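You operate a simulated robot arm through the tools that you are given. There is no shell and no other tool.

You run a simulated robot arm. Do the job below in one go: nothing can be reset, and whatever is moved stays where it is left.

JOB
Swap the capped bottle in the blue holder for the empty one and fill that to the mark.
Fine: capped one into the free yellow holder; side tap, no drips; blue holder back at LOAD; white-capped bottle and other controls stay. Where these are worked on the way, their far stop is far enough and under half their travel is too little: blue bottle holder.

It is judged by the outcome, as a careful person would: the job done as asked, and still so three seconds after it is handed in. It fails if anything else is knocked over, pushed out of place, dropped, spilled or broken.

ROBOT AND FRAMES
A 6-joint arm with a three-finger gripper, fixed in place. Base frame: the origin is on the floor under the middle of its stand, x ahead of it, y to its left, z up; the work surface is at about z = 800. Lengths are in mm, angles in degrees, forces in N, time in s.
It reaches about 1213 mm from its shoulder. Its first joint turns from -166.0 to 166.0 degrees. Payload 4.89 kg.
The TCP is the grasp point between the finger pads, 30 mm short of the fingertips. In the tool frame z runs along the fingers and y along their closing line. The gripper opens to 164 mm; its body begins 125 mm behind the TCP.
Orientation is told as [roll, pitch, yaw] about the base's x, y, z axes, in that order, counted from this pose: with the fingers straight down and closing along the base's y, the tool's x points along the base's -x, its y along +y and its z along -z.

CONTROLS
- The arm moves only by the tool arm_command. Its argument "deltas" is one flat list of numbers, 7 for each row, row after row: the shift along the tool's x, y, z in mm, then the turn, a rotation vector about the tool's x, y, z in degrees, then the gripper command, from -1 (fully open) to 1 (shut), values between in proportion. In form: [dx, dy, dz, ax, ay, az, gripper, dx, dy, dz, ax, ay, az, gripper, ...]. A call has 1 to 20 rows; each row is the pose to reach, as a shift and turn from the pose commanded when the call began, along the tool's axes at that moment. Each row takes 0.2 s and may step no farther than 50 mm and 8.6 degrees from the row before; otherwise, or with a gripper value out of range, the whole call is refused. A pose out of reach is approached as far as the arm can. The call stops where the force on the tool passes 60 N (or 10 N more than at its start, if that is more) or the arm is blocked; 0.2 s more then pass. Each finger travels about 108 mm/s and halts on what it meets, pressing with about 39 N; the grip force reading is that of the motor and also rises with nothing between the fingers. The clock runs only during rows and for 0.2 s after the last one: add rows that repeat a pose to give the fingers time. It gives the time, the measured TCP pose, the force on the tool (base axes), the opening and the grip force at its end, in the units of the frame above (readings bear some noise), with the torque about the TCP (base axes, N m) and any sound that the robot's microphone picked up.
- Cameras (640 x 400 px; columns grow to the right, rows downward): "scene" is fixed at [48.3, -651.1, 1591.4]; the picture's right is [0.77, -0.63, 0.00], its down [-0.20, -0.25, -0.95] and it looks along [0.60, 0.73, -0.32] (base axes); focal length 319 px, centre (320, 200). "wrist" rides on the gripper at [76, -2, -152] in the tool frame; the picture's right is [0.02, 1.00, 0.00], its down [-0.88, 0.02, -0.47] and it looks along [-0.47, 0.01, 0.88] (tool axes); focal length 247 px, centre (320, 200). There is no depth. A picture from a camera that has moved, and an enlarged one, comes with that camera's place and axes in the base frame and with its lens.
- snapshot(camera): a new picture of that camera. The clock stands still meanwhile.
- lift_body(by): moves the trunk up (or, below 0, down) by that many mm; the arm rides with it, the base frame stays. It gives what a move gives, with no picture.
- close_up(camera, box): a new picture of the part [left, top, right, bottom] of that camera's present view, enlarged. The clock stands still meanwhile.
- sign_off(): hands the job in; it is judged then, once.

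Nothing tells you positions but the pictures and the camera data. Unless the task says otherwise, let go and move clear before handing in.

The tools are called as name(argument=value, ...) on one line, values as JSON. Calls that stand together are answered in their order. arm_command: Moves the arm, as the interface text tells. Its arguments: {"type":"object","properties":{"deltas":{"type":"array","items":{"type":"number"}}},"required":["deltas"]} The other tools are called the same way: lift_body (by) moves the trunk up or down; snapshot (camera) takes a picture; close_up (camera, box) takes an enlarged picture of a part of a camera's view; sign_off () hands the job in.

At the start:

```text
clock: 0.0
tcp_pos: [599.2, 148.9, 1340.6]
orientation: [0.0, 0.0, 0.0]
wrist_force: [0.7, 0.3, 0.9]
moment: [0.01, 0.01, 0.01]
gripper_width: 164.0
finger_force: 0.0
trunk travel left (down, up): [-175.0, 215.0]
```

scene: 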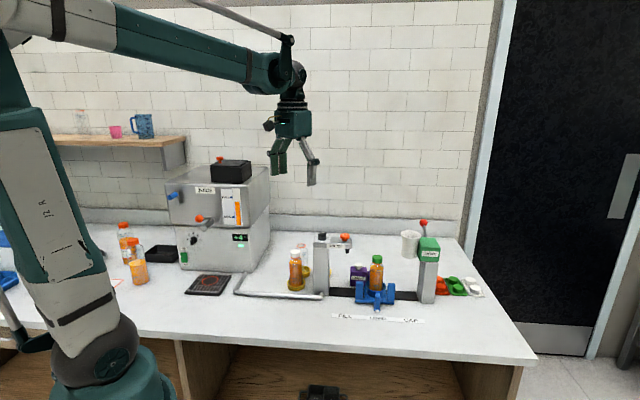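
wrist: 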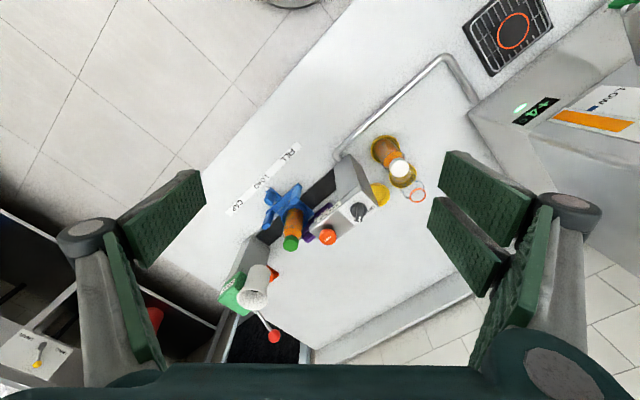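

I see a bench with a filling machine, a rail with a blue holder carrying a green-capped bottle, and other items. I'll take close-ups first to identify everything.

close_up(camera="scene", box=[280, 210, 500, 340])

close_up(camera="scene", box=[100, 140, 300, 310])

close_up(camera="wrist", box=[200, 110, 440, 260])

close_up(camera="wrist", box=[180, 200, 340, 370])

```text
2.91 times, centred on (390, 275) of scene
camera zoom: at [48.3, -651.1, 1591.4], right [0.77, -0.63, 0.0], down [-0.2, -0.25, -0.95], along [0.6, 0.73, -0.32], focal length 928 px, centre (116, -18)
```

zoom: 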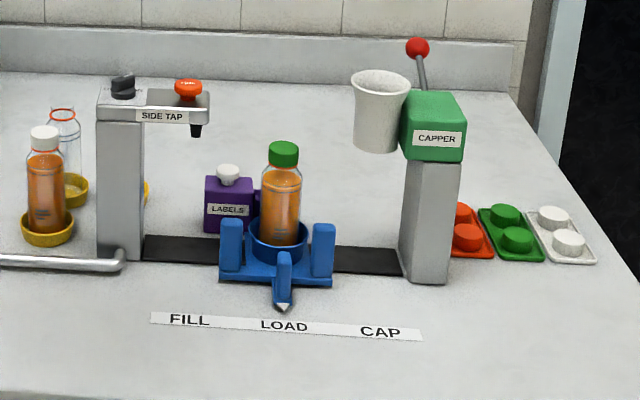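

```text
2.35 times, centred on (200, 225) of scene
camera zoom: at [48.3, -651.1, 1591.4], right [0.77, -0.63, 0.0], down [-0.2, -0.25, -0.95], along [0.6, 0.73, -0.32], focal length 751 px, centre (602, 141)
```

zoom: 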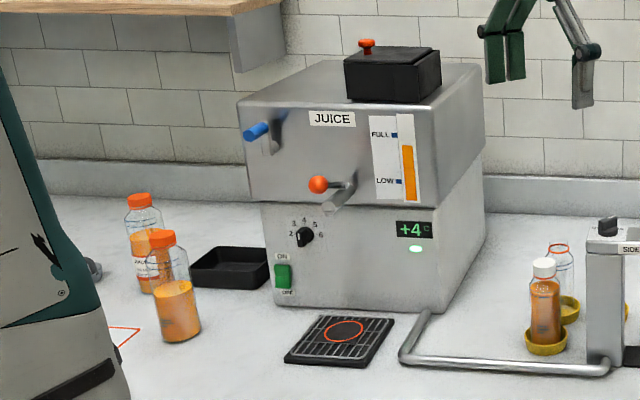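

```text
2.67 times, centred on (320, 185) of wrist
camera zoom: at [522.8, 147.1, 1491.7], right [-0.02, 1.0, 0.0], down [0.88, 0.02, 0.47], along [0.47, 0.01, -0.88], focal length 659 px, centre (320, 240)
```

zoom: 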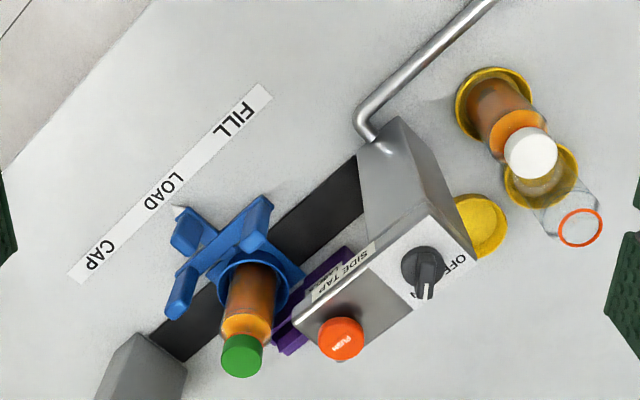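

```text
2.35 times, centred on (260, 285) of wrist
camera zoom: at [522.8, 147.1, 1491.7], right [-0.02, 1.0, 0.0], down [0.88, 0.02, 0.47], along [0.47, 0.01, -0.88], focal length 581 px, centre (461, 0)
```

zoom: 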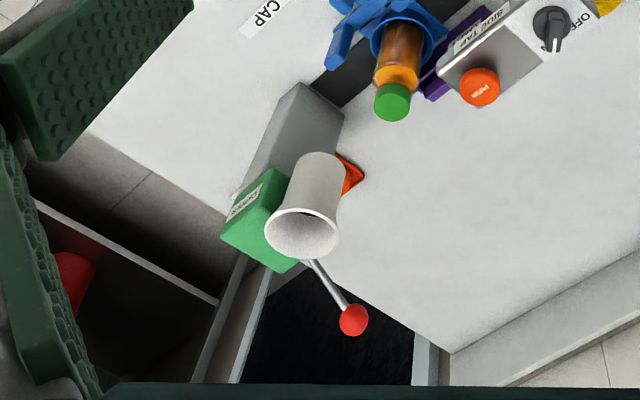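

The holder with the green-capped bottle sits at LOAD, about (931, 75). The empty open bottle is in a yellow dish behind the white-capped one. I'll enlarge further to read the tap, its dial and the mark.

close_up(camera="scene", box=[280, 225, 360, 275])

close_up(camera="scene", box=[340, 250, 420, 310])

close_up(camera="wrist", box=[300, 170, 380, 250])

close_up(camera="wrist", box=[360, 125, 440, 215])

close_up(camera="scene", box=[280, 240, 330, 300])

```text
8.00 times, centred on (320, 250) of scene
camera zoom: at [48.3, -651.1, 1591.4], right [0.77, -0.63, 0.0], down [-0.2, -0.25, -0.95], along [0.6, 0.73, -0.32], focal length 2552 px, centre (320, -200)
```

zoom: 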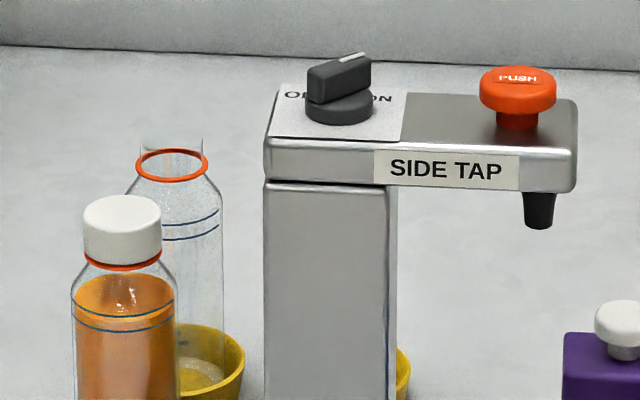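

```text
6.67 times, centred on (380, 280) of scene
camera zoom: at [48.3, -651.1, 1591.4], right [0.77, -0.63, 0.0], down [-0.2, -0.25, -0.95], along [0.6, 0.73, -0.32], focal length 2127 px, centre (-80, -333)
```

zoom: 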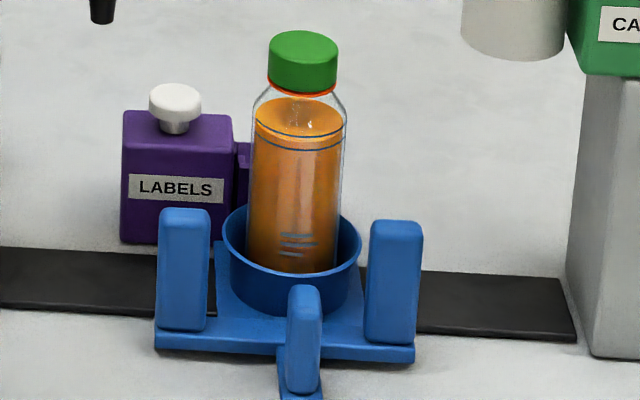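

```text
5.00 times, centred on (340, 210) of wrist
camera zoom: at [522.8, 147.1, 1491.7], right [-0.02, 1.0, 0.0], down [0.88, 0.02, 0.47], along [0.47, 0.01, -0.88], focal length 1235 px, centre (220, 150)
```

zoom: 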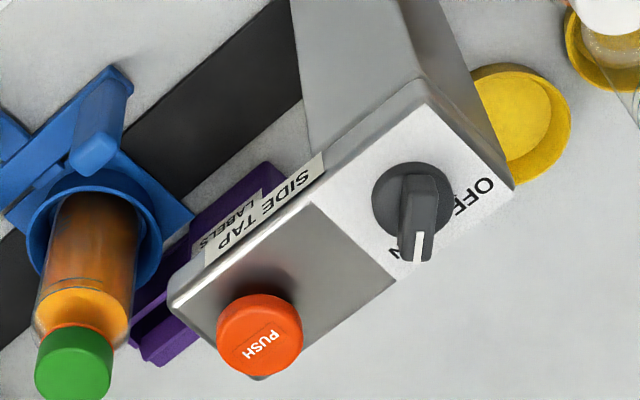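

```text
4.44 times, centred on (400, 170) of wrist
camera zoom: at [522.8, 147.1, 1491.7], right [-0.02, 1.0, 0.0], down [0.88, 0.02, 0.47], along [0.47, 0.01, -0.88], focal length 1098 px, centre (-36, 333)
```

zoom: 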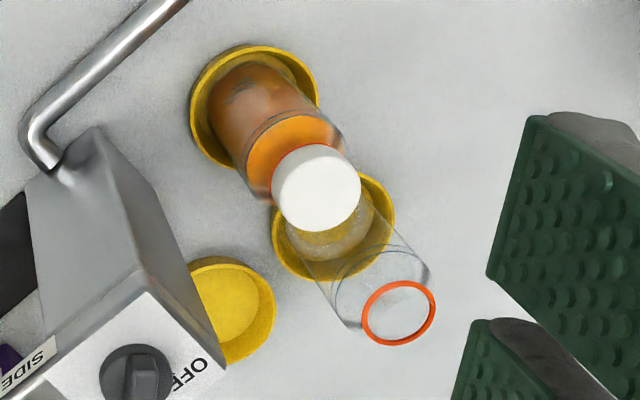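

```text
6.67 times, centred on (305, 270) of scene
camera zoom: at [48.3, -651.1, 1591.4], right [0.77, -0.63, 0.0], down [-0.2, -0.25, -0.95], along [0.6, 0.73, -0.32], focal length 2127 px, centre (420, -267)
```

zoom: 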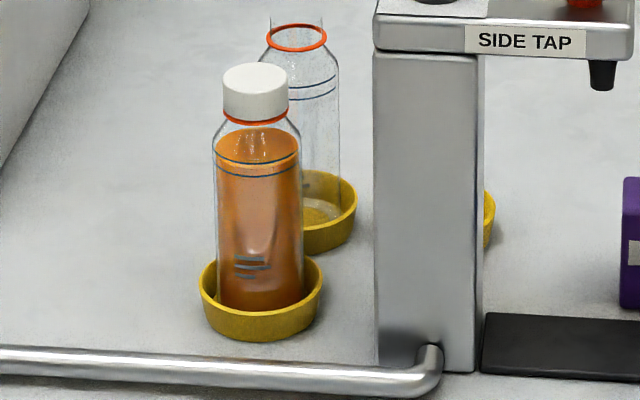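

The side tap has an OFF/ON dial and a PUSH button, and its spout hangs over the rail. I'll bring the wrist camera closer to measure positions and read the dial.

arm_command(deltas=[-40, -10, 25, 0, 0, 0, -1, -80, -20, 50, 0, 0, 0, -1, -120, -30, 75, 0, 0, 0, -1, -150, -30, 90, 0, 0, 0, -1, -150, -30, 90, 0, 0, 0, -1])

snapshot(camera="wrist")

snapshot(camera="scene")

```text
clock: 1.2
tcp_pos: [749.5, 119.4, 1252.1]
orientation: [0.0, 0.0, 0.0]
wrist_force: [1.0, -0.4, -0.7]
moment: [0.04, 0.11, 0.0]
gripper_width: 163.9
finger_force: 0.1
trunk travel left (down, up): [-175.0, 215.0]
```

```text
taken
camera wrist: at [672.6, 116.9, 1402.7], right [-0.02, 1.0, 0.0], down [0.88, 0.02, 0.47], along [0.47, 0.01, -0.88], focal length 247 px, centre (320, 200)
```

wrist: 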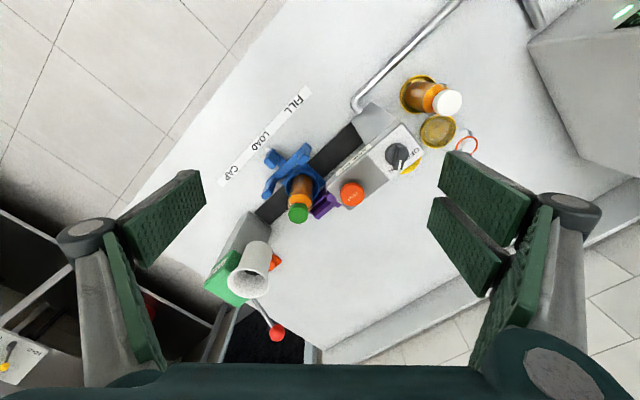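

```text
taken
```

scene: 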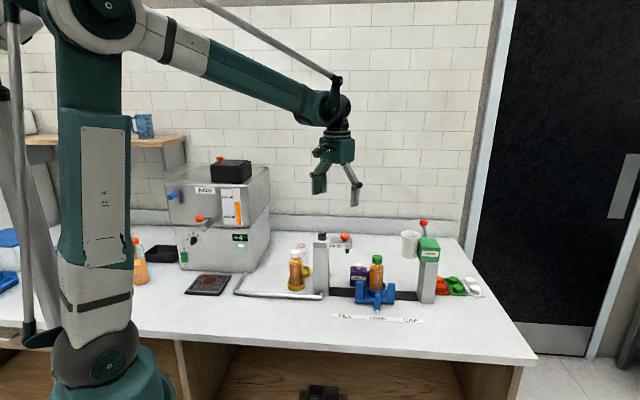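

I'm closer now. I'll enlarge the dial and the dishes from this angle.

close_up(camera="wrist", box=[320, 120, 440, 220])

close_up(camera="wrist", box=[380, 65, 500, 185])

close_up(camera="wrist", box=[220, 120, 380, 240])

close_up(camera="wrist", box=[180, 190, 320, 350])

```text
4.00 times, centred on (380, 170) of wrist
camera zoom: at [672.6, 116.9, 1402.7], right [-0.02, 1.0, 0.0], down [0.88, 0.02, 0.47], along [0.47, 0.01, -0.88], focal length 988 px, centre (80, 320)
```

zoom: 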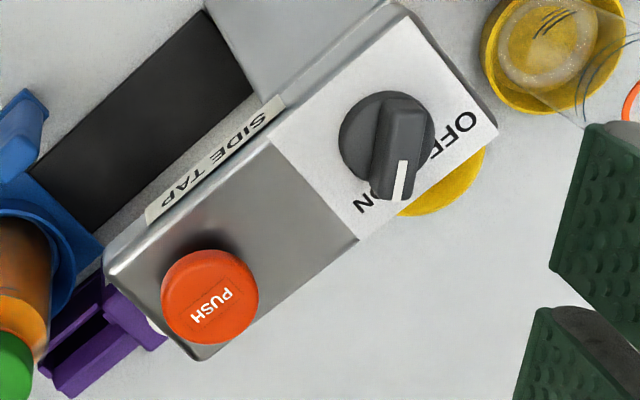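

```text
3.33 times, centred on (440, 125) of wrist
camera zoom: at [672.6, 116.9, 1402.7], right [-0.02, 1.0, 0.0], down [0.88, 0.02, 0.47], along [0.47, 0.01, -0.88], focal length 823 px, centre (-80, 450)
```

zoom: 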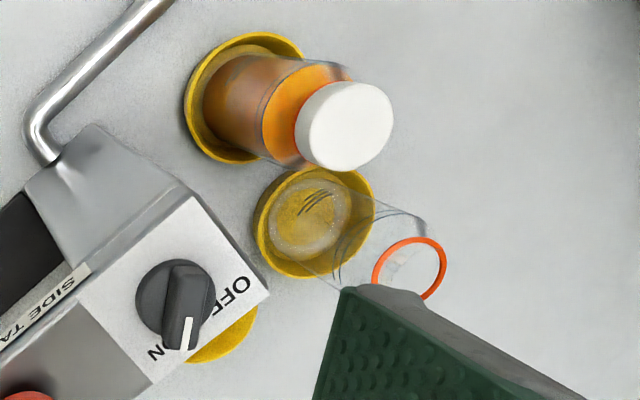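

```text
3.33 times, centred on (300, 180) of wrist
camera zoom: at [672.6, 116.9, 1402.7], right [-0.02, 1.0, 0.0], down [0.88, 0.02, 0.47], along [0.47, 0.01, -0.88], focal length 823 px, centre (387, 267)
```

zoom: 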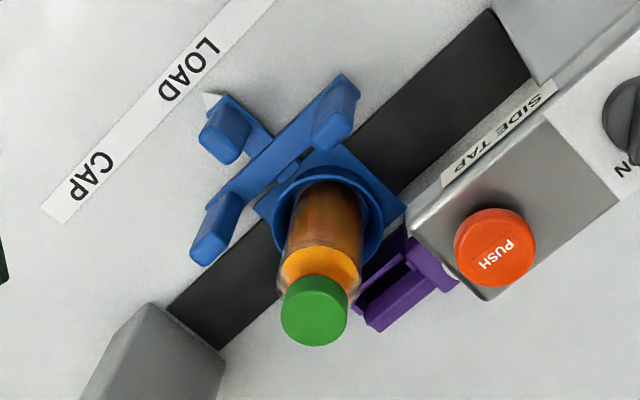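

```text
2.50 times, centred on (250, 270) of wrist
camera zoom: at [672.6, 116.9, 1402.7], right [-0.02, 1.0, 0.0], down [0.88, 0.02, 0.47], along [0.47, 0.01, -0.88], focal length 617 px, centre (495, 25)
```

zoom: 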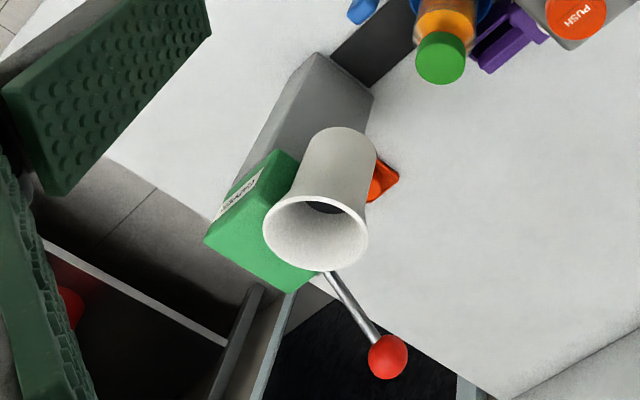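

I'll look at the gripper's own shape and at the column and dish area, so I can choose grasp directions that clear everything.

close_up(camera="scene", box=[290, 90, 390, 220])

close_up(camera="wrist", box=[380, 130, 640, 400])

close_up(camera="wrist", box=[30, 130, 290, 400])

```text
3.08 times, centred on (340, 155) of scene
camera zoom: at [48.3, -651.1, 1591.4], right [0.77, -0.63, 0.0], down [-0.2, -0.25, -0.95], along [0.6, 0.73, -0.32], focal length 982 px, centre (258, 338)
```

zoom: 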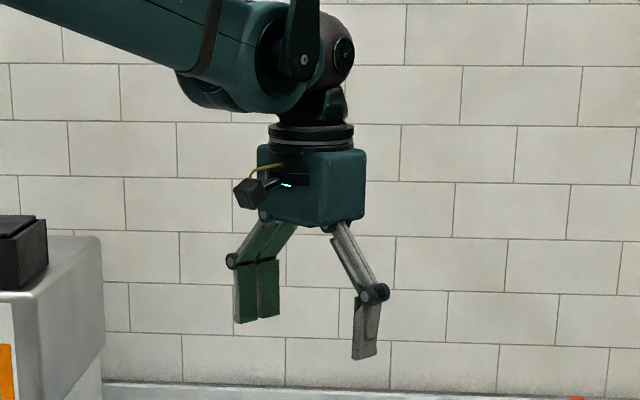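

```text
1.48 times, centred on (510, 265) of wrist
camera zoom: at [672.6, 116.9, 1402.7], right [-0.02, 1.0, 0.0], down [0.88, 0.02, 0.47], along [0.47, 0.01, -0.88], focal length 366 px, centre (38, 104)
```

zoom: 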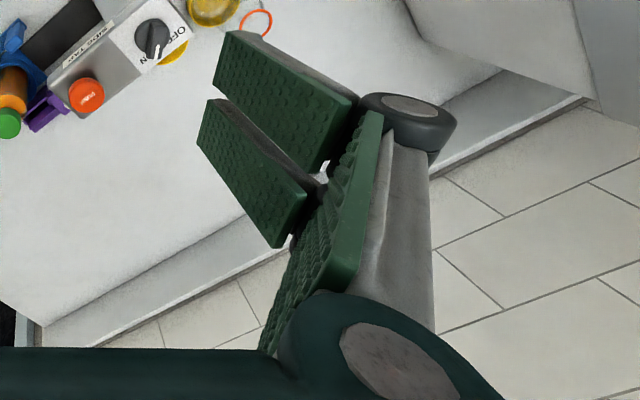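

```text
1.48 times, centred on (160, 265) of wrist
camera zoom: at [672.6, 116.9, 1402.7], right [-0.02, 1.0, 0.0], down [0.88, 0.02, 0.47], along [0.47, 0.01, -0.88], focal length 366 px, centre (557, 104)
```

zoom: 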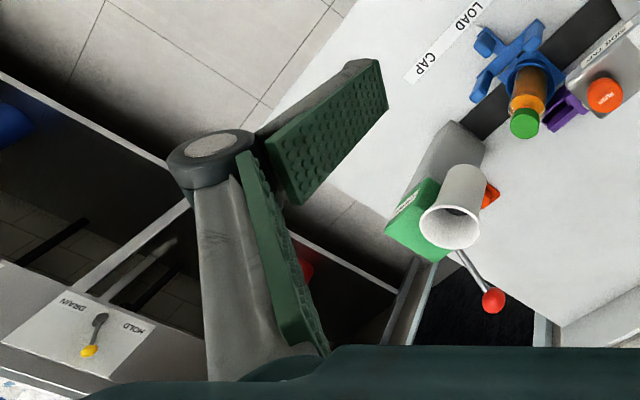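

The rail lies at about 45° (x+y≈1017). The holder is near (936, 79), the spout and PUSH near (848, 172), the free dish near (858, 330) and the empty bottle near (797, 392). The dial appears to point at ON. I'll turn the gripper so it closes across the rail with the camera on the capper side, and hover over the capped bottle.

arm_command(deltas=[-11.6, -2.5, 6.4, 0, 0, -8.44, -1, -23.3, -5, 12.8, 0, 0, -16.88, -1, -35, -7.6, 19, 0, 0, -25.3, -1, -46.6, -10, 25.5, 0, 0, -33.75, -1, -58, -12.6, 32, 0, 0, -42.2, -1, -70, -15, 38, 0, 0, -50.6, -1, -81.6, -17.6, 44.6, 0, 0, -59.06, -1, -93, -20, 51, 0, 0, -67.5, -1, -105, -22.7, 57, 0, 0, -75.9, -1, -116.5, -25, 64, 0, 0, -84.4, -1, -128, -27.7, 70, 0, 0, -92.8, -1, -140, -30, 76.5, 0, 0, -101.25, -1, -151.5, -32.8, 83, 0, 0, -109.7, -1, -163, -35, 89, 0, 0, -118.1, -1, -175, -38, 96, 0, 0, -126.6, -1, -186.5, -40.4, 102, 0, 0, -135, -1, -186.5, -40.4, 102, 0, 0, -135, -1])

snapshot(camera="wrist")

snapshot(camera="scene")

```text
clock: 4.8
tcp_pos: [936.2, 78.2, 1148.9]
orientation: [0.0, 0.1, 135.1]
wrist_force: [0.4, 0.7, 0.2]
moment: [-0.01, 0.02, 0.02]
gripper_width: 164.4
finger_force: 0.2
trunk travel left (down, up): [-175.0, 215.0]
```

```text
taken
camera wrist: at [991.8, 26.0, 1300.0], right [-0.69, -0.72, 0.0], down [-0.64, 0.61, 0.47], along [-0.34, 0.33, -0.88], focal length 247 px, centre (320, 200)
```

wrist: 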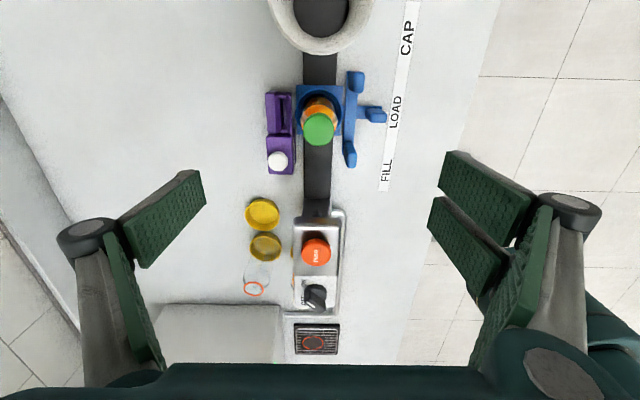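

```text
taken
```

scene: 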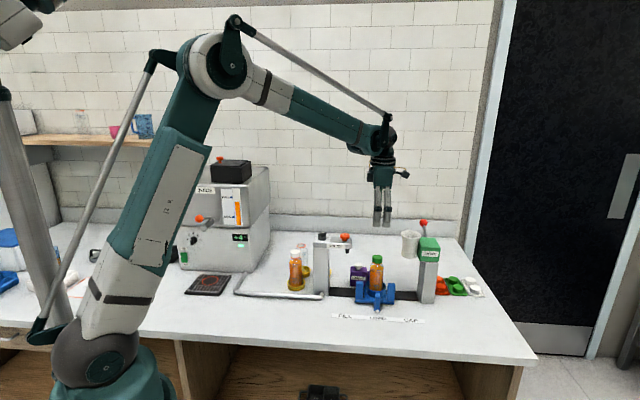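

The view is now aligned with the rail, and the cap is almost exactly on the tool axis. I'll enlarge to fine-tune it and to locate the dishes.

close_up(camera="wrist", box=[260, 60, 400, 180])

close_up(camera="wrist", box=[230, 180, 370, 320])

```text
3.33 times, centred on (330, 120) of wrist
camera zoom: at [991.8, 26.0, 1300.0], right [-0.69, -0.72, 0.0], down [-0.64, 0.61, 0.47], along [-0.34, 0.33, -0.88], focal length 823 px, centre (287, 467)
```

zoom: 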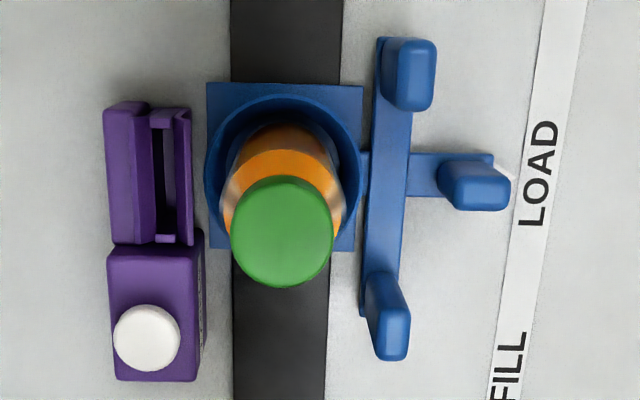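

```text
2.86 times, centred on (300, 250) of wrist
camera zoom: at [991.8, 26.0, 1300.0], right [-0.69, -0.72, 0.0], down [-0.64, 0.61, 0.47], along [-0.34, 0.33, -0.88], focal length 706 px, centre (377, 57)
```

zoom: 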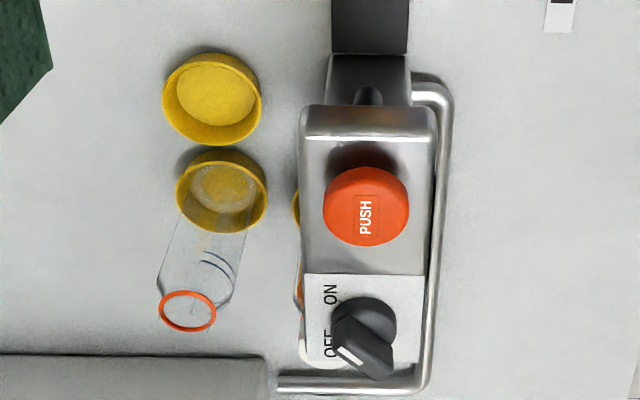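

close_up(camera="wrist", box=[285, 265, 345, 320])

close_up(camera="scene", box=[305, 225, 360, 260])

```text
7.27 times, centred on (315, 292) of wrist
camera zoom: at [991.8, 26.0, 1300.0], right [-0.69, -0.72, 0.0], down [-0.64, 0.61, 0.47], along [-0.34, 0.33, -0.88], focal length 1796 px, centre (356, -473)
```

zoom: 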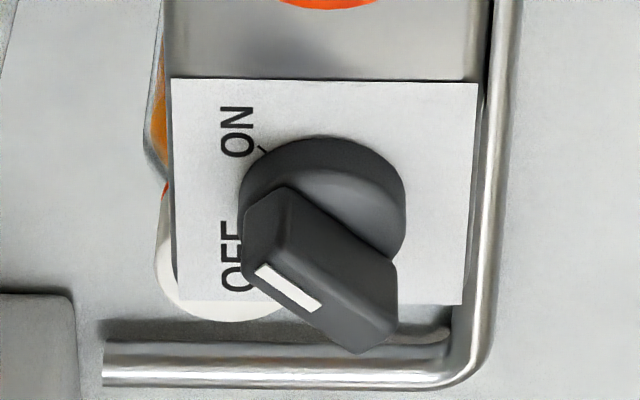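

```text
11.43 times, centred on (332, 242) of scene
camera zoom: at [48.3, -651.1, 1591.4], right [0.77, -0.63, 0.0], down [-0.2, -0.25, -0.95], along [0.6, 0.73, -0.32], focal length 3646 px, centre (177, -286)
```

zoom: 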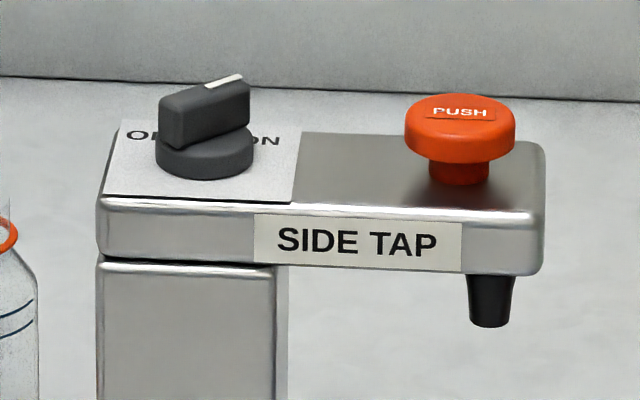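

The dial is on the ON tick and I intend to leave it there. The bottle axis is near (942, 77), with its cap top at about z=957. I'll narrow the fingers to about 90 mm, move over the axis and come down to just above the cap for a check.

arm_command(deltas=[5.1, -3.1, 0, 0, 0, 0, -0.1, 5.1, -3.1, 40, 0, 0, 0, -0.1, 5.1, -3.1, 80, 0, 0, 0, -0.1, 5.1, -3.1, 115, 0, 0, 0, -0.1, 5.1, -3.1, 145, 0, 0, 0, -0.1, 5.1, -3.1, 145, 0, 0, 0, -0.1])

snapshot(camera="wrist")

close_up(camera="scene", box=[300, 180, 460, 310])

```text
clock: 6.2
tcp_pos: [944.6, 75.8, 1006.1]
orientation: [0.1, 0.0, 135.0]
wrist_force: [0.3, -0.7, 0.0]
moment: [0.03, 0.03, 0.03]
gripper_width: 90.2
finger_force: 0.0
trunk travel left (down, up): [-175.0, 215.0]
```

```text
taken
camera wrist: at [998.1, 23.2, 1157.0], right [-0.69, -0.72, 0.0], down [-0.64, 0.61, 0.47], along [-0.34, 0.33, -0.88], focal length 247 px, centre (320, 200)
```

wrist: 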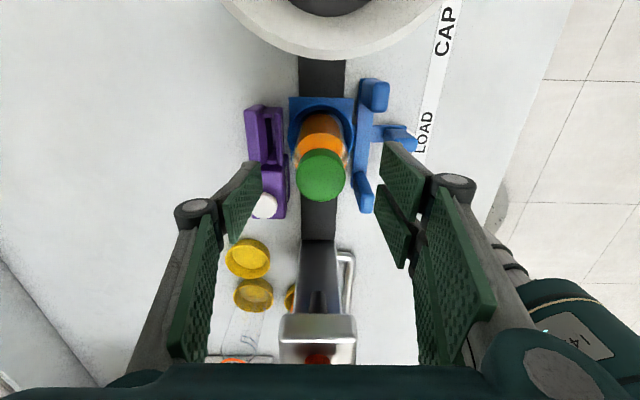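

```text
3.08 times, centred on (380, 245) of scene
camera zoom: at [48.3, -651.1, 1591.4], right [0.77, -0.63, 0.0], down [-0.2, -0.25, -0.95], along [0.6, 0.73, -0.32], focal length 982 px, centre (135, 62)
```

zoom: 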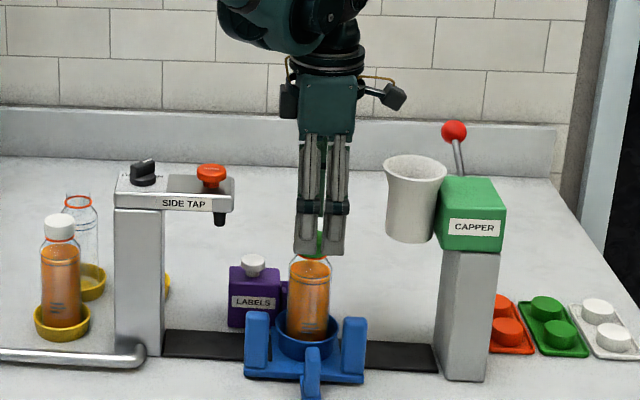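

The cap sits between the fingers with only a few mm of offset along the rail. I'll correct by 4 mm and lower the pads to body height.

arm_command(deltas=[-4, 0, 25, 0, 0, 0, -0.1, -4, 0, 50, 0, 0, 0, -0.1, -4, 0, 75, 0, 0, 0, -0.1, -4, 0, 95, 0, 0, 0, -0.1, -4, 0, 106, 0, 0, 0, -0.1, -4, 0, 106, 0, 0, 0, -0.1])

close_up(camera="scene", box=[330, 190, 430, 310])

snapshot(camera="wrist")

```text
clock: 7.1
tcp_pos: [941.1, 78.3, 930.8]
orientation: [-0.1, 0.4, 135.1]
wrist_force: [-27.2, 4.4, 37.5]
moment: [-2.99, -6.35, -1.43]
gripper_width: 90.1
finger_force: 0.1
trunk travel left (down, up): [-175.0, 215.0]
stopped in row 4: the force on the tool passed its limit at 96 N (the readings are from after the stop); the commanded pose is now the measured one
```

```text
3.33 times, centred on (380, 250) of scene
camera zoom: at [48.3, -651.1, 1591.4], right [0.77, -0.63, 0.0], down [-0.2, -0.25, -0.95], along [0.6, 0.73, -0.32], focal length 1063 px, centre (120, 33)
```

zoom: 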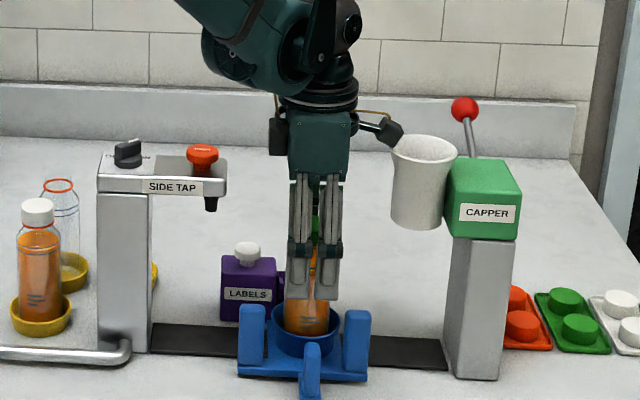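

```text
taken
camera wrist: at [994.3, 26.8, 1082.8], right [-0.69, -0.72, 0.0], down [-0.64, 0.61, 0.47], along [-0.34, 0.32, -0.88], focal length 247 px, centre (320, 200)
```

wrist: 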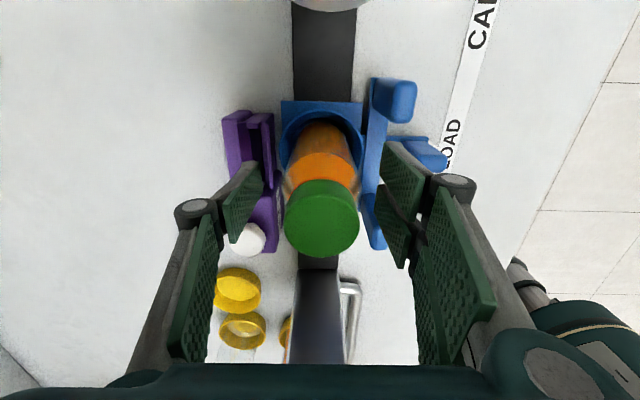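

The force stop came from the wrist camera housing touching the white funnel rim of the capper, which stands higher than I had estimated. I'll lift straight up and check that nothing was displaced.

arm_command(deltas=[-2, 0, -15, 0, 0, 0, -0.1, -4, 0, -40, 0, 0, 0, -0.1, -4, 0, -75, 0, 0, 0, -0.1, -4, 0, -75, 0, 0, 0, -0.1])

close_up(camera="scene", box=[300, 180, 460, 310])

snapshot(camera="wrist")

```text
clock: 8.1
tcp_pos: [940.4, 80.0, 1001.1]
orientation: [0.0, 0.2, 135.2]
wrist_force: [-0.2, -0.2, -0.6]
moment: [-0.01, -0.05, 0.01]
gripper_width: 90.0
finger_force: 0.0
trunk travel left (down, up): [-175.0, 215.0]
```

```text
3.08 times, centred on (380, 245) of scene
camera zoom: at [48.3, -651.1, 1591.4], right [0.77, -0.63, 0.0], down [-0.2, -0.25, -0.95], along [0.6, 0.73, -0.32], focal length 982 px, centre (135, 62)
```

zoom: 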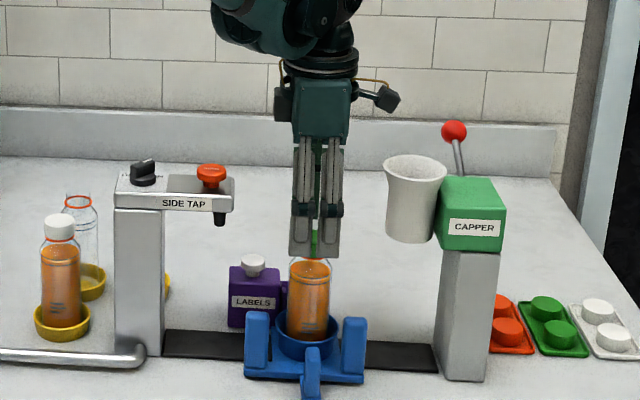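

```text
taken
camera wrist: at [993.3, 27.9, 1153.6], right [-0.69, -0.72, 0.0], down [-0.64, 0.61, 0.47], along [-0.34, 0.33, -0.88], focal length 247 px, centre (320, 200)
```

wrist: 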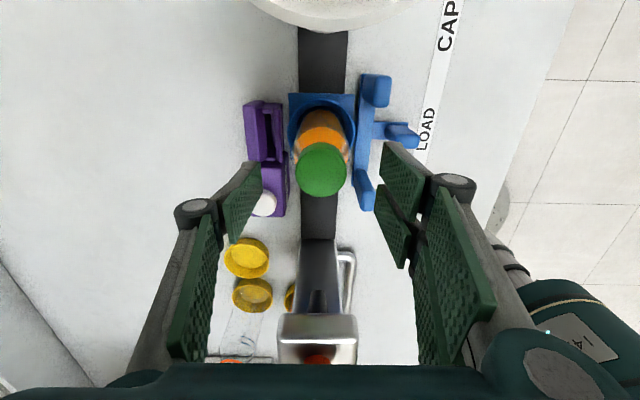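

The funnel, capper and bottle are unchanged. The funnel stands on the rail line about 104 mm from the bottle, with its rim at about z=1085. I'll rise, turn the gripper to face the rail from the front and tilt it 30°, then come in at the bottle from the front, clear of funnel and tap.

arm_command(deltas=[0, 0, -40, 0, 0, 0, 0.05, 0, 0, -80, 0, 0, 0, 0.05, 0, 0, -120, 0, 0, 0, 0.05, 0, 12, -120, 0, 0, 8.2, 0.05, 0, 24, -120, 0, 0, 16.4, 0.05, 0, 36, -120, 0, 0, 24.6, 0.05, 0, 48, -120, 0, 0, 32.8, 0.05, 0, 60, -120, 0, 0, 41, 0.05, 0, 72, -120, 0, 0, 49.2, 0.05, 0, 84, -120, 0, 0, 57.4, 0.05, 0, 96, -120, 0, 0, 65.6, 0.05, 0, 108, -120, 0, 0, 73.8, 0.05, 0, 120, -120, 0, 0, 82, 0.05, 0, 130, -120, 0, 0, 90, 0.05, 0, 130, -120, 0, 0, 90, 0.05])

```text
clock: 11.3
tcp_pos: [848.5, -11.4, 1122.6]
orientation: [-0.2, -0.1, 45.0]
wrist_force: [-0.5, -0.3, 1.0]
moment: [0.02, 0.0, 0.02]
gripper_width: 77.8
finger_force: 0.0
trunk travel left (down, up): [-175.0, 215.0]
```

Next I'll tilt the tool 30° so the fingers point forward and down toward the rail, then look.

arm_command(deltas=[0, 0, 0, 0, -7.5, 0, 0.05, 0, 0, 0, 0, -15, 0, 0.05, 0, 0, 0, 0, -22.5, 0, 0.05, 0, 0, 0, 0, -30, 0, 0.05, 0, 0, 0, 0, -30, 0, 0.05])

snapshot(camera="wrist")

snapshot(camera="scene")

```text
clock: 12.5
tcp_pos: [846.0, -10.7, 1123.8]
orientation: [-0.2, -30.1, 45.2]
wrist_force: [-0.3, 0.2, 0.3]
moment: [-0.01, -0.02, 0.03]
gripper_width: 78.0
finger_force: 0.1
trunk travel left (down, up): [-175.0, 215.0]
```

```text
taken
camera wrist: at [746.7, -112.5, 1214.5], right [-0.72, 0.69, -0.01], down [0.35, 0.39, 0.85], along [0.6, 0.61, -0.52], focal length 247 px, centre (320, 200)
```

wrist: 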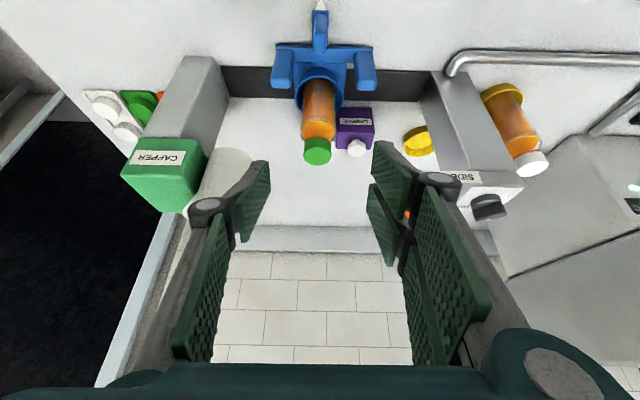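

```text
taken
```

scene: 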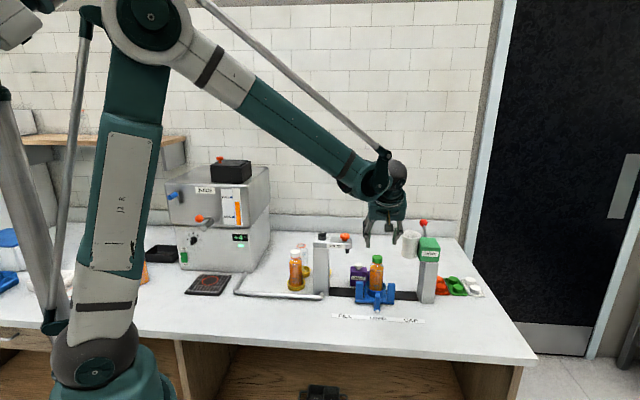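

The bottle is centred ahead of the fingers. I'll zoom in for a precise lateral alignment before moving in.

close_up(camera="wrist", box=[250, 0, 400, 180])

```text
2.22 times, centred on (325, 90) of wrist
camera zoom: at [746.7, -112.5, 1214.5], right [-0.72, 0.69, -0.01], down [0.35, 0.39, 0.85], along [0.6, 0.61, -0.52], focal length 549 px, centre (309, 444)
```

zoom: 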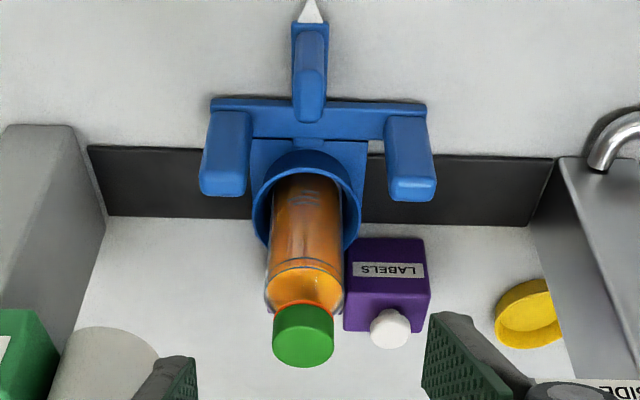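

I'll come down in front of the holder and stop part-way to check.

arm_command(deltas=[22.5, -2, 39, 0, 0, 0, 0.05, 45, -4.5, 77.9, 0, 0, 0, 0.05, 67.5, -4.5, 116.9, 0, 0, 0, 0.05, 82, -4.5, 142, 0, 0, 0, 0.05, 62, -4.5, 167.4, 0, 0, 0, 0.05, 42, -4.5, 192.8, 0, 0, 0, 0.05, 42, -4.5, 192.8, 0, 0, 0, 0.05])

snapshot(camera="wrist")

close_up(camera="scene", box=[300, 180, 460, 310])

```text
clock: 14.1
tcp_pos: [894.3, 28.8, 930.3]
orientation: [-0.4, -30.1, 45.2]
wrist_force: [0.5, -0.5, 0.1]
moment: [0.02, 0.04, 0.04]
gripper_width: 78.0
finger_force: 0.1
trunk travel left (down, up): [-175.0, 215.0]
```

```text
taken
camera wrist: at [794.7, -72.2, 1022.5], right [-0.72, 0.69, -0.01], down [0.35, 0.39, 0.85], along [0.6, 0.61, -0.53], focal length 247 px, centre (320, 200)
```

wrist: 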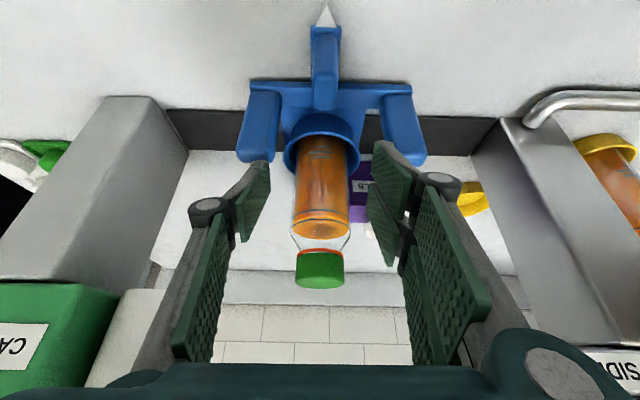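

```text
3.08 times, centred on (380, 245) of scene
camera zoom: at [48.3, -651.1, 1591.4], right [0.77, -0.63, 0.0], down [-0.2, -0.25, -0.95], along [0.6, 0.73, -0.32], focal length 982 px, centre (135, 62)
```

zoom: 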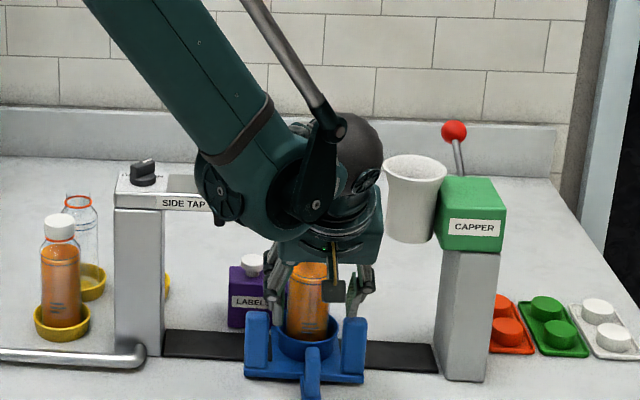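

The bottle is centred between the pads. I'll move in the rest of the way so the pads straddle its upper body.

arm_command(deltas=[-12, 0, 10, 0, 0, 0, 0.05, -23.5, 0, 19.3, 0, 0, 0, 0.05, -36.3, 0, 37.1, 0, 0, 0, 0.05, -45.6, 0, 54.6, 0, 0, 0, 0.05, -45.6, 0, 54.6, 0, 0, 0, 0.05])

snapshot(camera="wrist")

close_up(camera="scene", box=[300, 180, 460, 310])

```text
clock: 15.3
tcp_pos: [943.6, 76.0, 907.6]
orientation: [-0.3, -30.1, 45.2]
wrist_force: [-0.4, -0.3, -0.7]
moment: [0.04, 0.03, 0.02]
gripper_width: 77.9
finger_force: 0.0
trunk travel left (down, up): [-175.0, 215.0]
```

```text
taken
camera wrist: at [842.1, -25.2, 1000.3], right [-0.72, 0.69, -0.01], down [0.35, 0.39, 0.85], along [0.6, 0.61, -0.53], focal length 247 px, centre (320, 200)
```

wrist: 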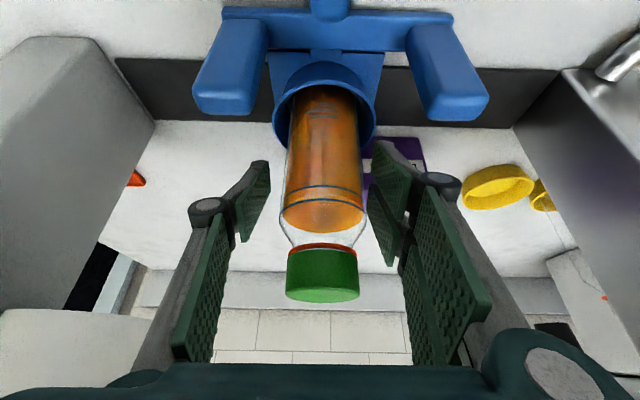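

```text
3.08 times, centred on (380, 245) of scene
camera zoom: at [48.3, -651.1, 1591.4], right [0.77, -0.63, 0.0], down [-0.2, -0.25, -0.95], along [0.6, 0.73, -0.32], focal length 982 px, centre (135, 62)
```

zoom: 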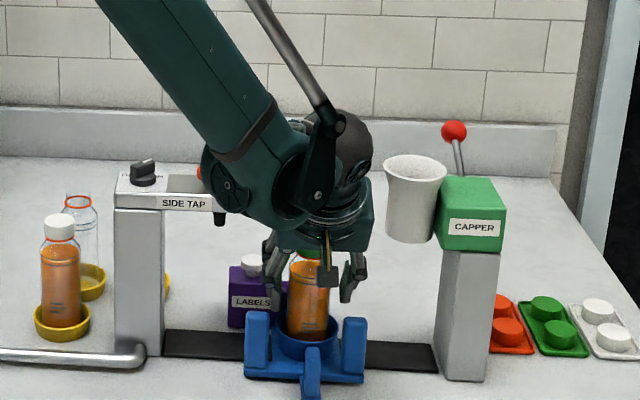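

The bottle sits about 3 mm to the right of centre. I'll shift by that and then close on its body.

arm_command(deltas=[0, 3, 0, 0, 0, 0, 0.05, 0, 3, 0, 0, 0, 0, 0.2, 0, 3, 0, 0, 0, 0, 0.4, 0, 3, 0, 0, 0, 0, 0.7, 0, 3, 0, 0, 0, 0, 1, 0, 3, 0, 0, 0, 0, 1, 0, 3, 0, 0, 0, 0, 1])

snapshot(camera="wrist")

close_up(camera="scene", box=[300, 180, 460, 310])

```text
clock: 16.9
tcp_pos: [940.1, 77.3, 908.8]
orientation: [-0.4, -30.0, 45.2]
wrist_force: [0.1, 0.5, -0.2]
moment: [-0.01, 0.0, -0.02]
gripper_width: 54.1
finger_force: 39.0
trunk travel left (down, up): [-175.0, 215.0]
```

```text
taken
camera wrist: at [839.6, -23.6, 1001.3], right [-0.72, 0.69, -0.01], down [0.36, 0.39, 0.85], along [0.6, 0.61, -0.53], focal length 247 px, centre (320, 200)
```

wrist: 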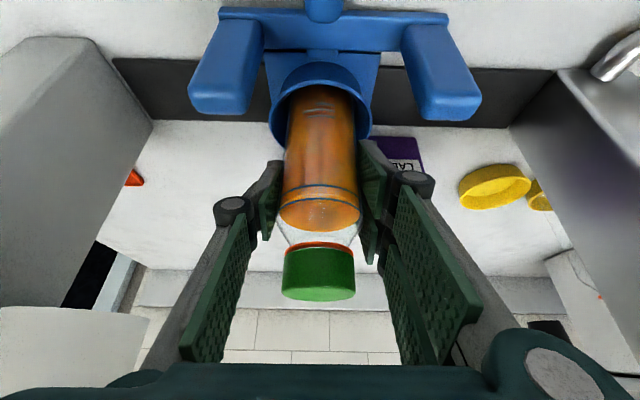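

```text
3.08 times, centred on (380, 245) of scene
camera zoom: at [48.3, -651.1, 1591.4], right [0.77, -0.63, 0.0], down [-0.2, -0.25, -0.95], along [0.6, 0.73, -0.32], focal length 982 px, centre (135, 62)
```

zoom: 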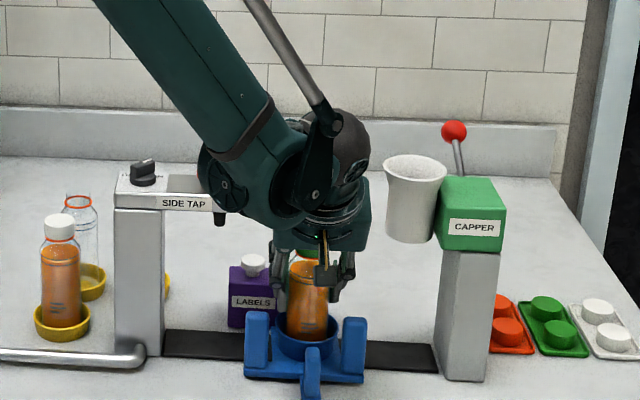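

I have a firm grip (54 mm, 39 N). I'll lift gently, backing away slightly so the knuckles stay clear of the funnel.

arm_command(deltas=[-6, 0, -10.4, 0, 0, 0, 1, -12.5, 0, -21.7, 0, 0, 0, 1, -12, 0, -50.8, 0, 0, 0, 1, -2.9, 0, -85, 0, 0, 0, 1, 4, 0, -108, 0, 0, 0, 1, 10, 0, -132.8, 0, 0, 0, 1, 7.3, 0, -177.4, 0, 0, 0, 1, 7.3, 0, -177.4, 0, 0, 0, 1])

snapshot(camera="wrist")

close_up(camera="scene", box=[280, 140, 480, 310])

```text
clock: 18.7
tcp_pos: [868.0, 13.0, 1057.7]
orientation: [-0.3, -30.1, 45.3]
wrist_force: [-0.5, 1.1, -0.3]
moment: [-0.02, -0.04, 0.0]
gripper_width: 54.2
finger_force: 39.0
trunk travel left (down, up): [-175.0, 215.0]
```

```text
taken
camera wrist: at [767.0, -89.2, 1149.9], right [-0.72, 0.69, -0.01], down [0.35, 0.39, 0.85], along [0.6, 0.61, -0.53], focal length 247 px, centre (320, 200)
```

wrist: 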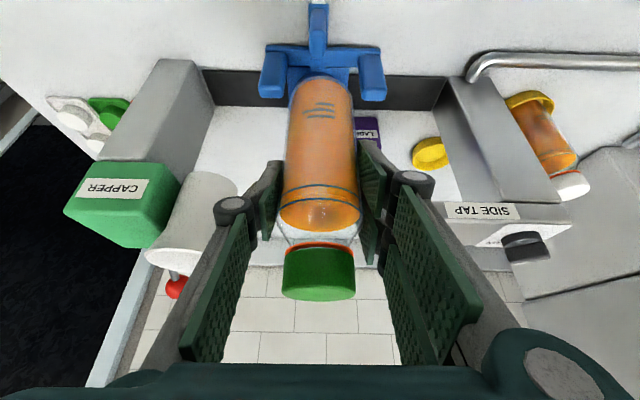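

```text
2.35 times, centred on (380, 225) of scene
camera zoom: at [48.3, -651.1, 1591.4], right [0.77, -0.63, 0.0], down [-0.2, -0.25, -0.95], along [0.6, 0.73, -0.32], focal length 751 px, centre (179, 141)
```

zoom: 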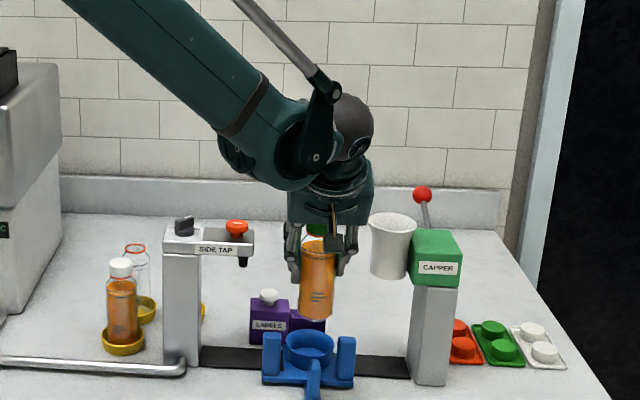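

The bottle hangs upright and the blue cup is empty. I'll carry it up and over, turning to the other heading, toward the free dish near (867, 330), pausing short of it to re-measure.

arm_command(deltas=[-20, 0, -34.6, -3.75, 0, -6.5, 1, -40, 0, -69.3, -7.5, 0, -13, 1, -60, 0, -103.9, -11.25, 0, -19.5, 1, -81, 0, -140.3, -15, 0, -26, 1, -98.6, 14.3, -130.1, -18.75, 0, -32.5, 1, -116.3, 28.7, -119.9, -22.5, 0, -39, 1, -134, 43, -109.7, -26.25, 0, -45.5, 1, -151.6, 57.3, -99.6, -30, 0, -52, 1, -169.2, 71.6, -89.4, -33.75, 0, -58.5, 1, -186.9, 86, -79.2, -37.5, 0, -65, 1, -204.6, 100.3, -69, -41.25, 0, -71.5, 1, -222, 114.6, -58.8, -45, 0, -78, 1, -222, 114.6, -58.8, -45, 0, -78, 1])

snapshot(camera="wrist")

snapshot(camera="scene")

```text
clock: 21.5
tcp_pos: [907.2, 208.4, 1223.2]
orientation: [-0.1, -29.7, 135.3]
wrist_force: [0.0, 0.6, -1.9]
moment: [-0.03, 0.06, 0.05]
gripper_width: 54.3
finger_force: 38.7
trunk travel left (down, up): [-175.0, 215.0]
```

```text
taken
camera wrist: at [1008.8, 109.4, 1316.7], right [-0.69, -0.72, -0.01], down [-0.39, 0.36, 0.85], along [-0.61, 0.59, -0.53], focal length 247 px, centre (320, 200)
```

wrist: 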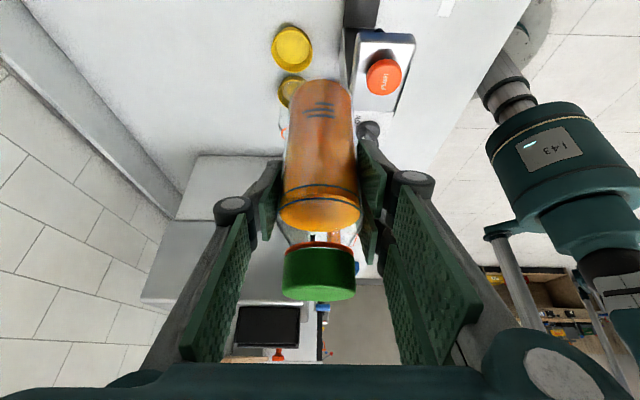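

```text
taken
```

scene: 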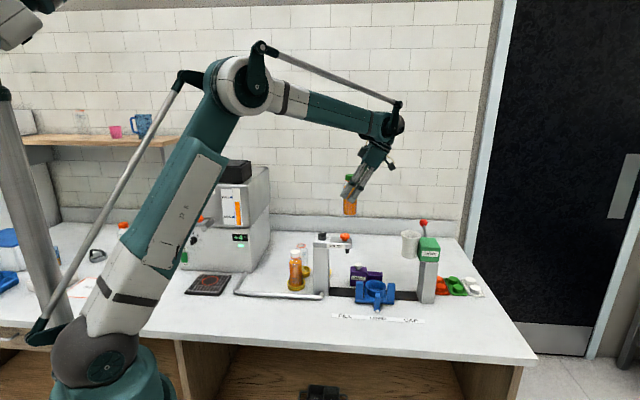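

The bottle is still upright and well held. I'll zoom on the dish to fix its position from here.

close_up(camera="wrist", box=[240, 0, 440, 150])

```text
2.67 times, centred on (340, 75) of wrist
camera zoom: at [1008.8, 109.4, 1316.7], right [-0.69, -0.72, -0.01], down [-0.39, 0.36, 0.85], along [-0.61, 0.59, -0.53], focal length 659 px, centre (267, 533)
```

zoom: 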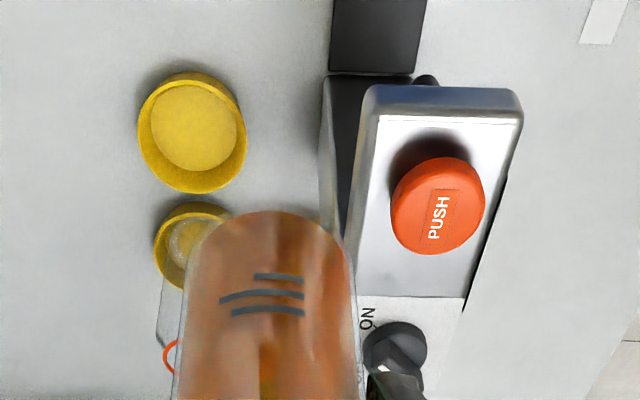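

The free dish comes out near (870, 325). I'll move closer, just ahead of it, for a sharper fix before lowering.

arm_command(deltas=[-21.7, -28, 12.4, 0, 0, 0, 1, -42.6, -56, 24.3, 0, 0, 0, 1, -22.8, -56, 59, 0, 0, 0, 1, -6.4, -56, 87.7, 0, 0, 0, 1, -6.4, -56, 87.7, 0, 0, 0, 1])

snapshot(camera="wrist")

close_up(camera="wrist", box=[240, 0, 400, 120])

```text
clock: 22.7
tcp_pos: [912.1, 281.7, 1148.3]
orientation: [0.0, -29.8, 135.2]
wrist_force: [0.6, -0.3, -1.5]
moment: [0.01, 0.04, 0.02]
gripper_width: 54.2
finger_force: 38.9
trunk travel left (down, up): [-175.0, 215.0]
```

```text
taken
camera wrist: at [1014.2, 182.9, 1241.3], right [-0.69, -0.72, -0.01], down [-0.39, 0.36, 0.85], along [-0.61, 0.59, -0.53], focal length 247 px, centre (320, 200)
```

wrist: 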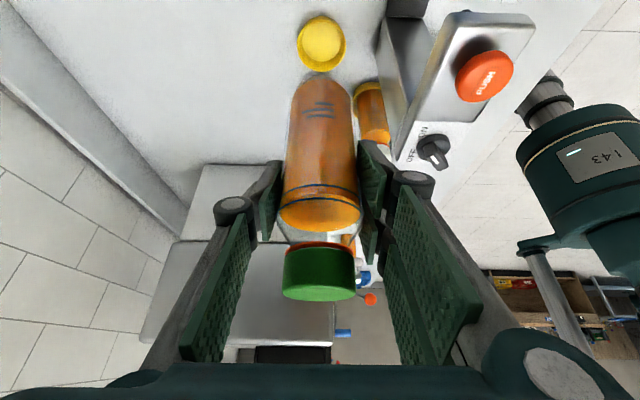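

```text
3.33 times, centred on (320, 60) of wrist
camera zoom: at [1014.2, 182.9, 1241.3], right [-0.69, -0.72, -0.01], down [-0.39, 0.36, 0.85], along [-0.61, 0.59, -0.53], focal length 823 px, centre (320, 667)
```

zoom: 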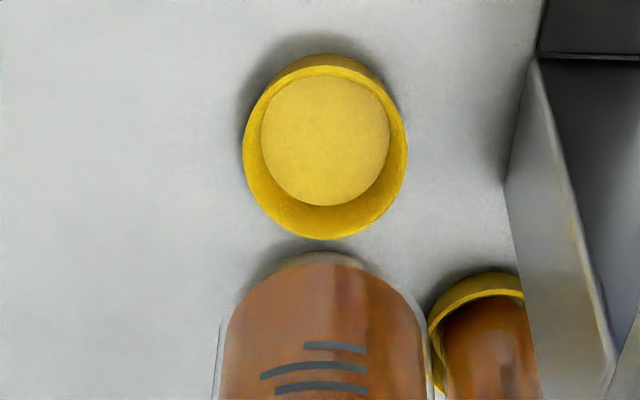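

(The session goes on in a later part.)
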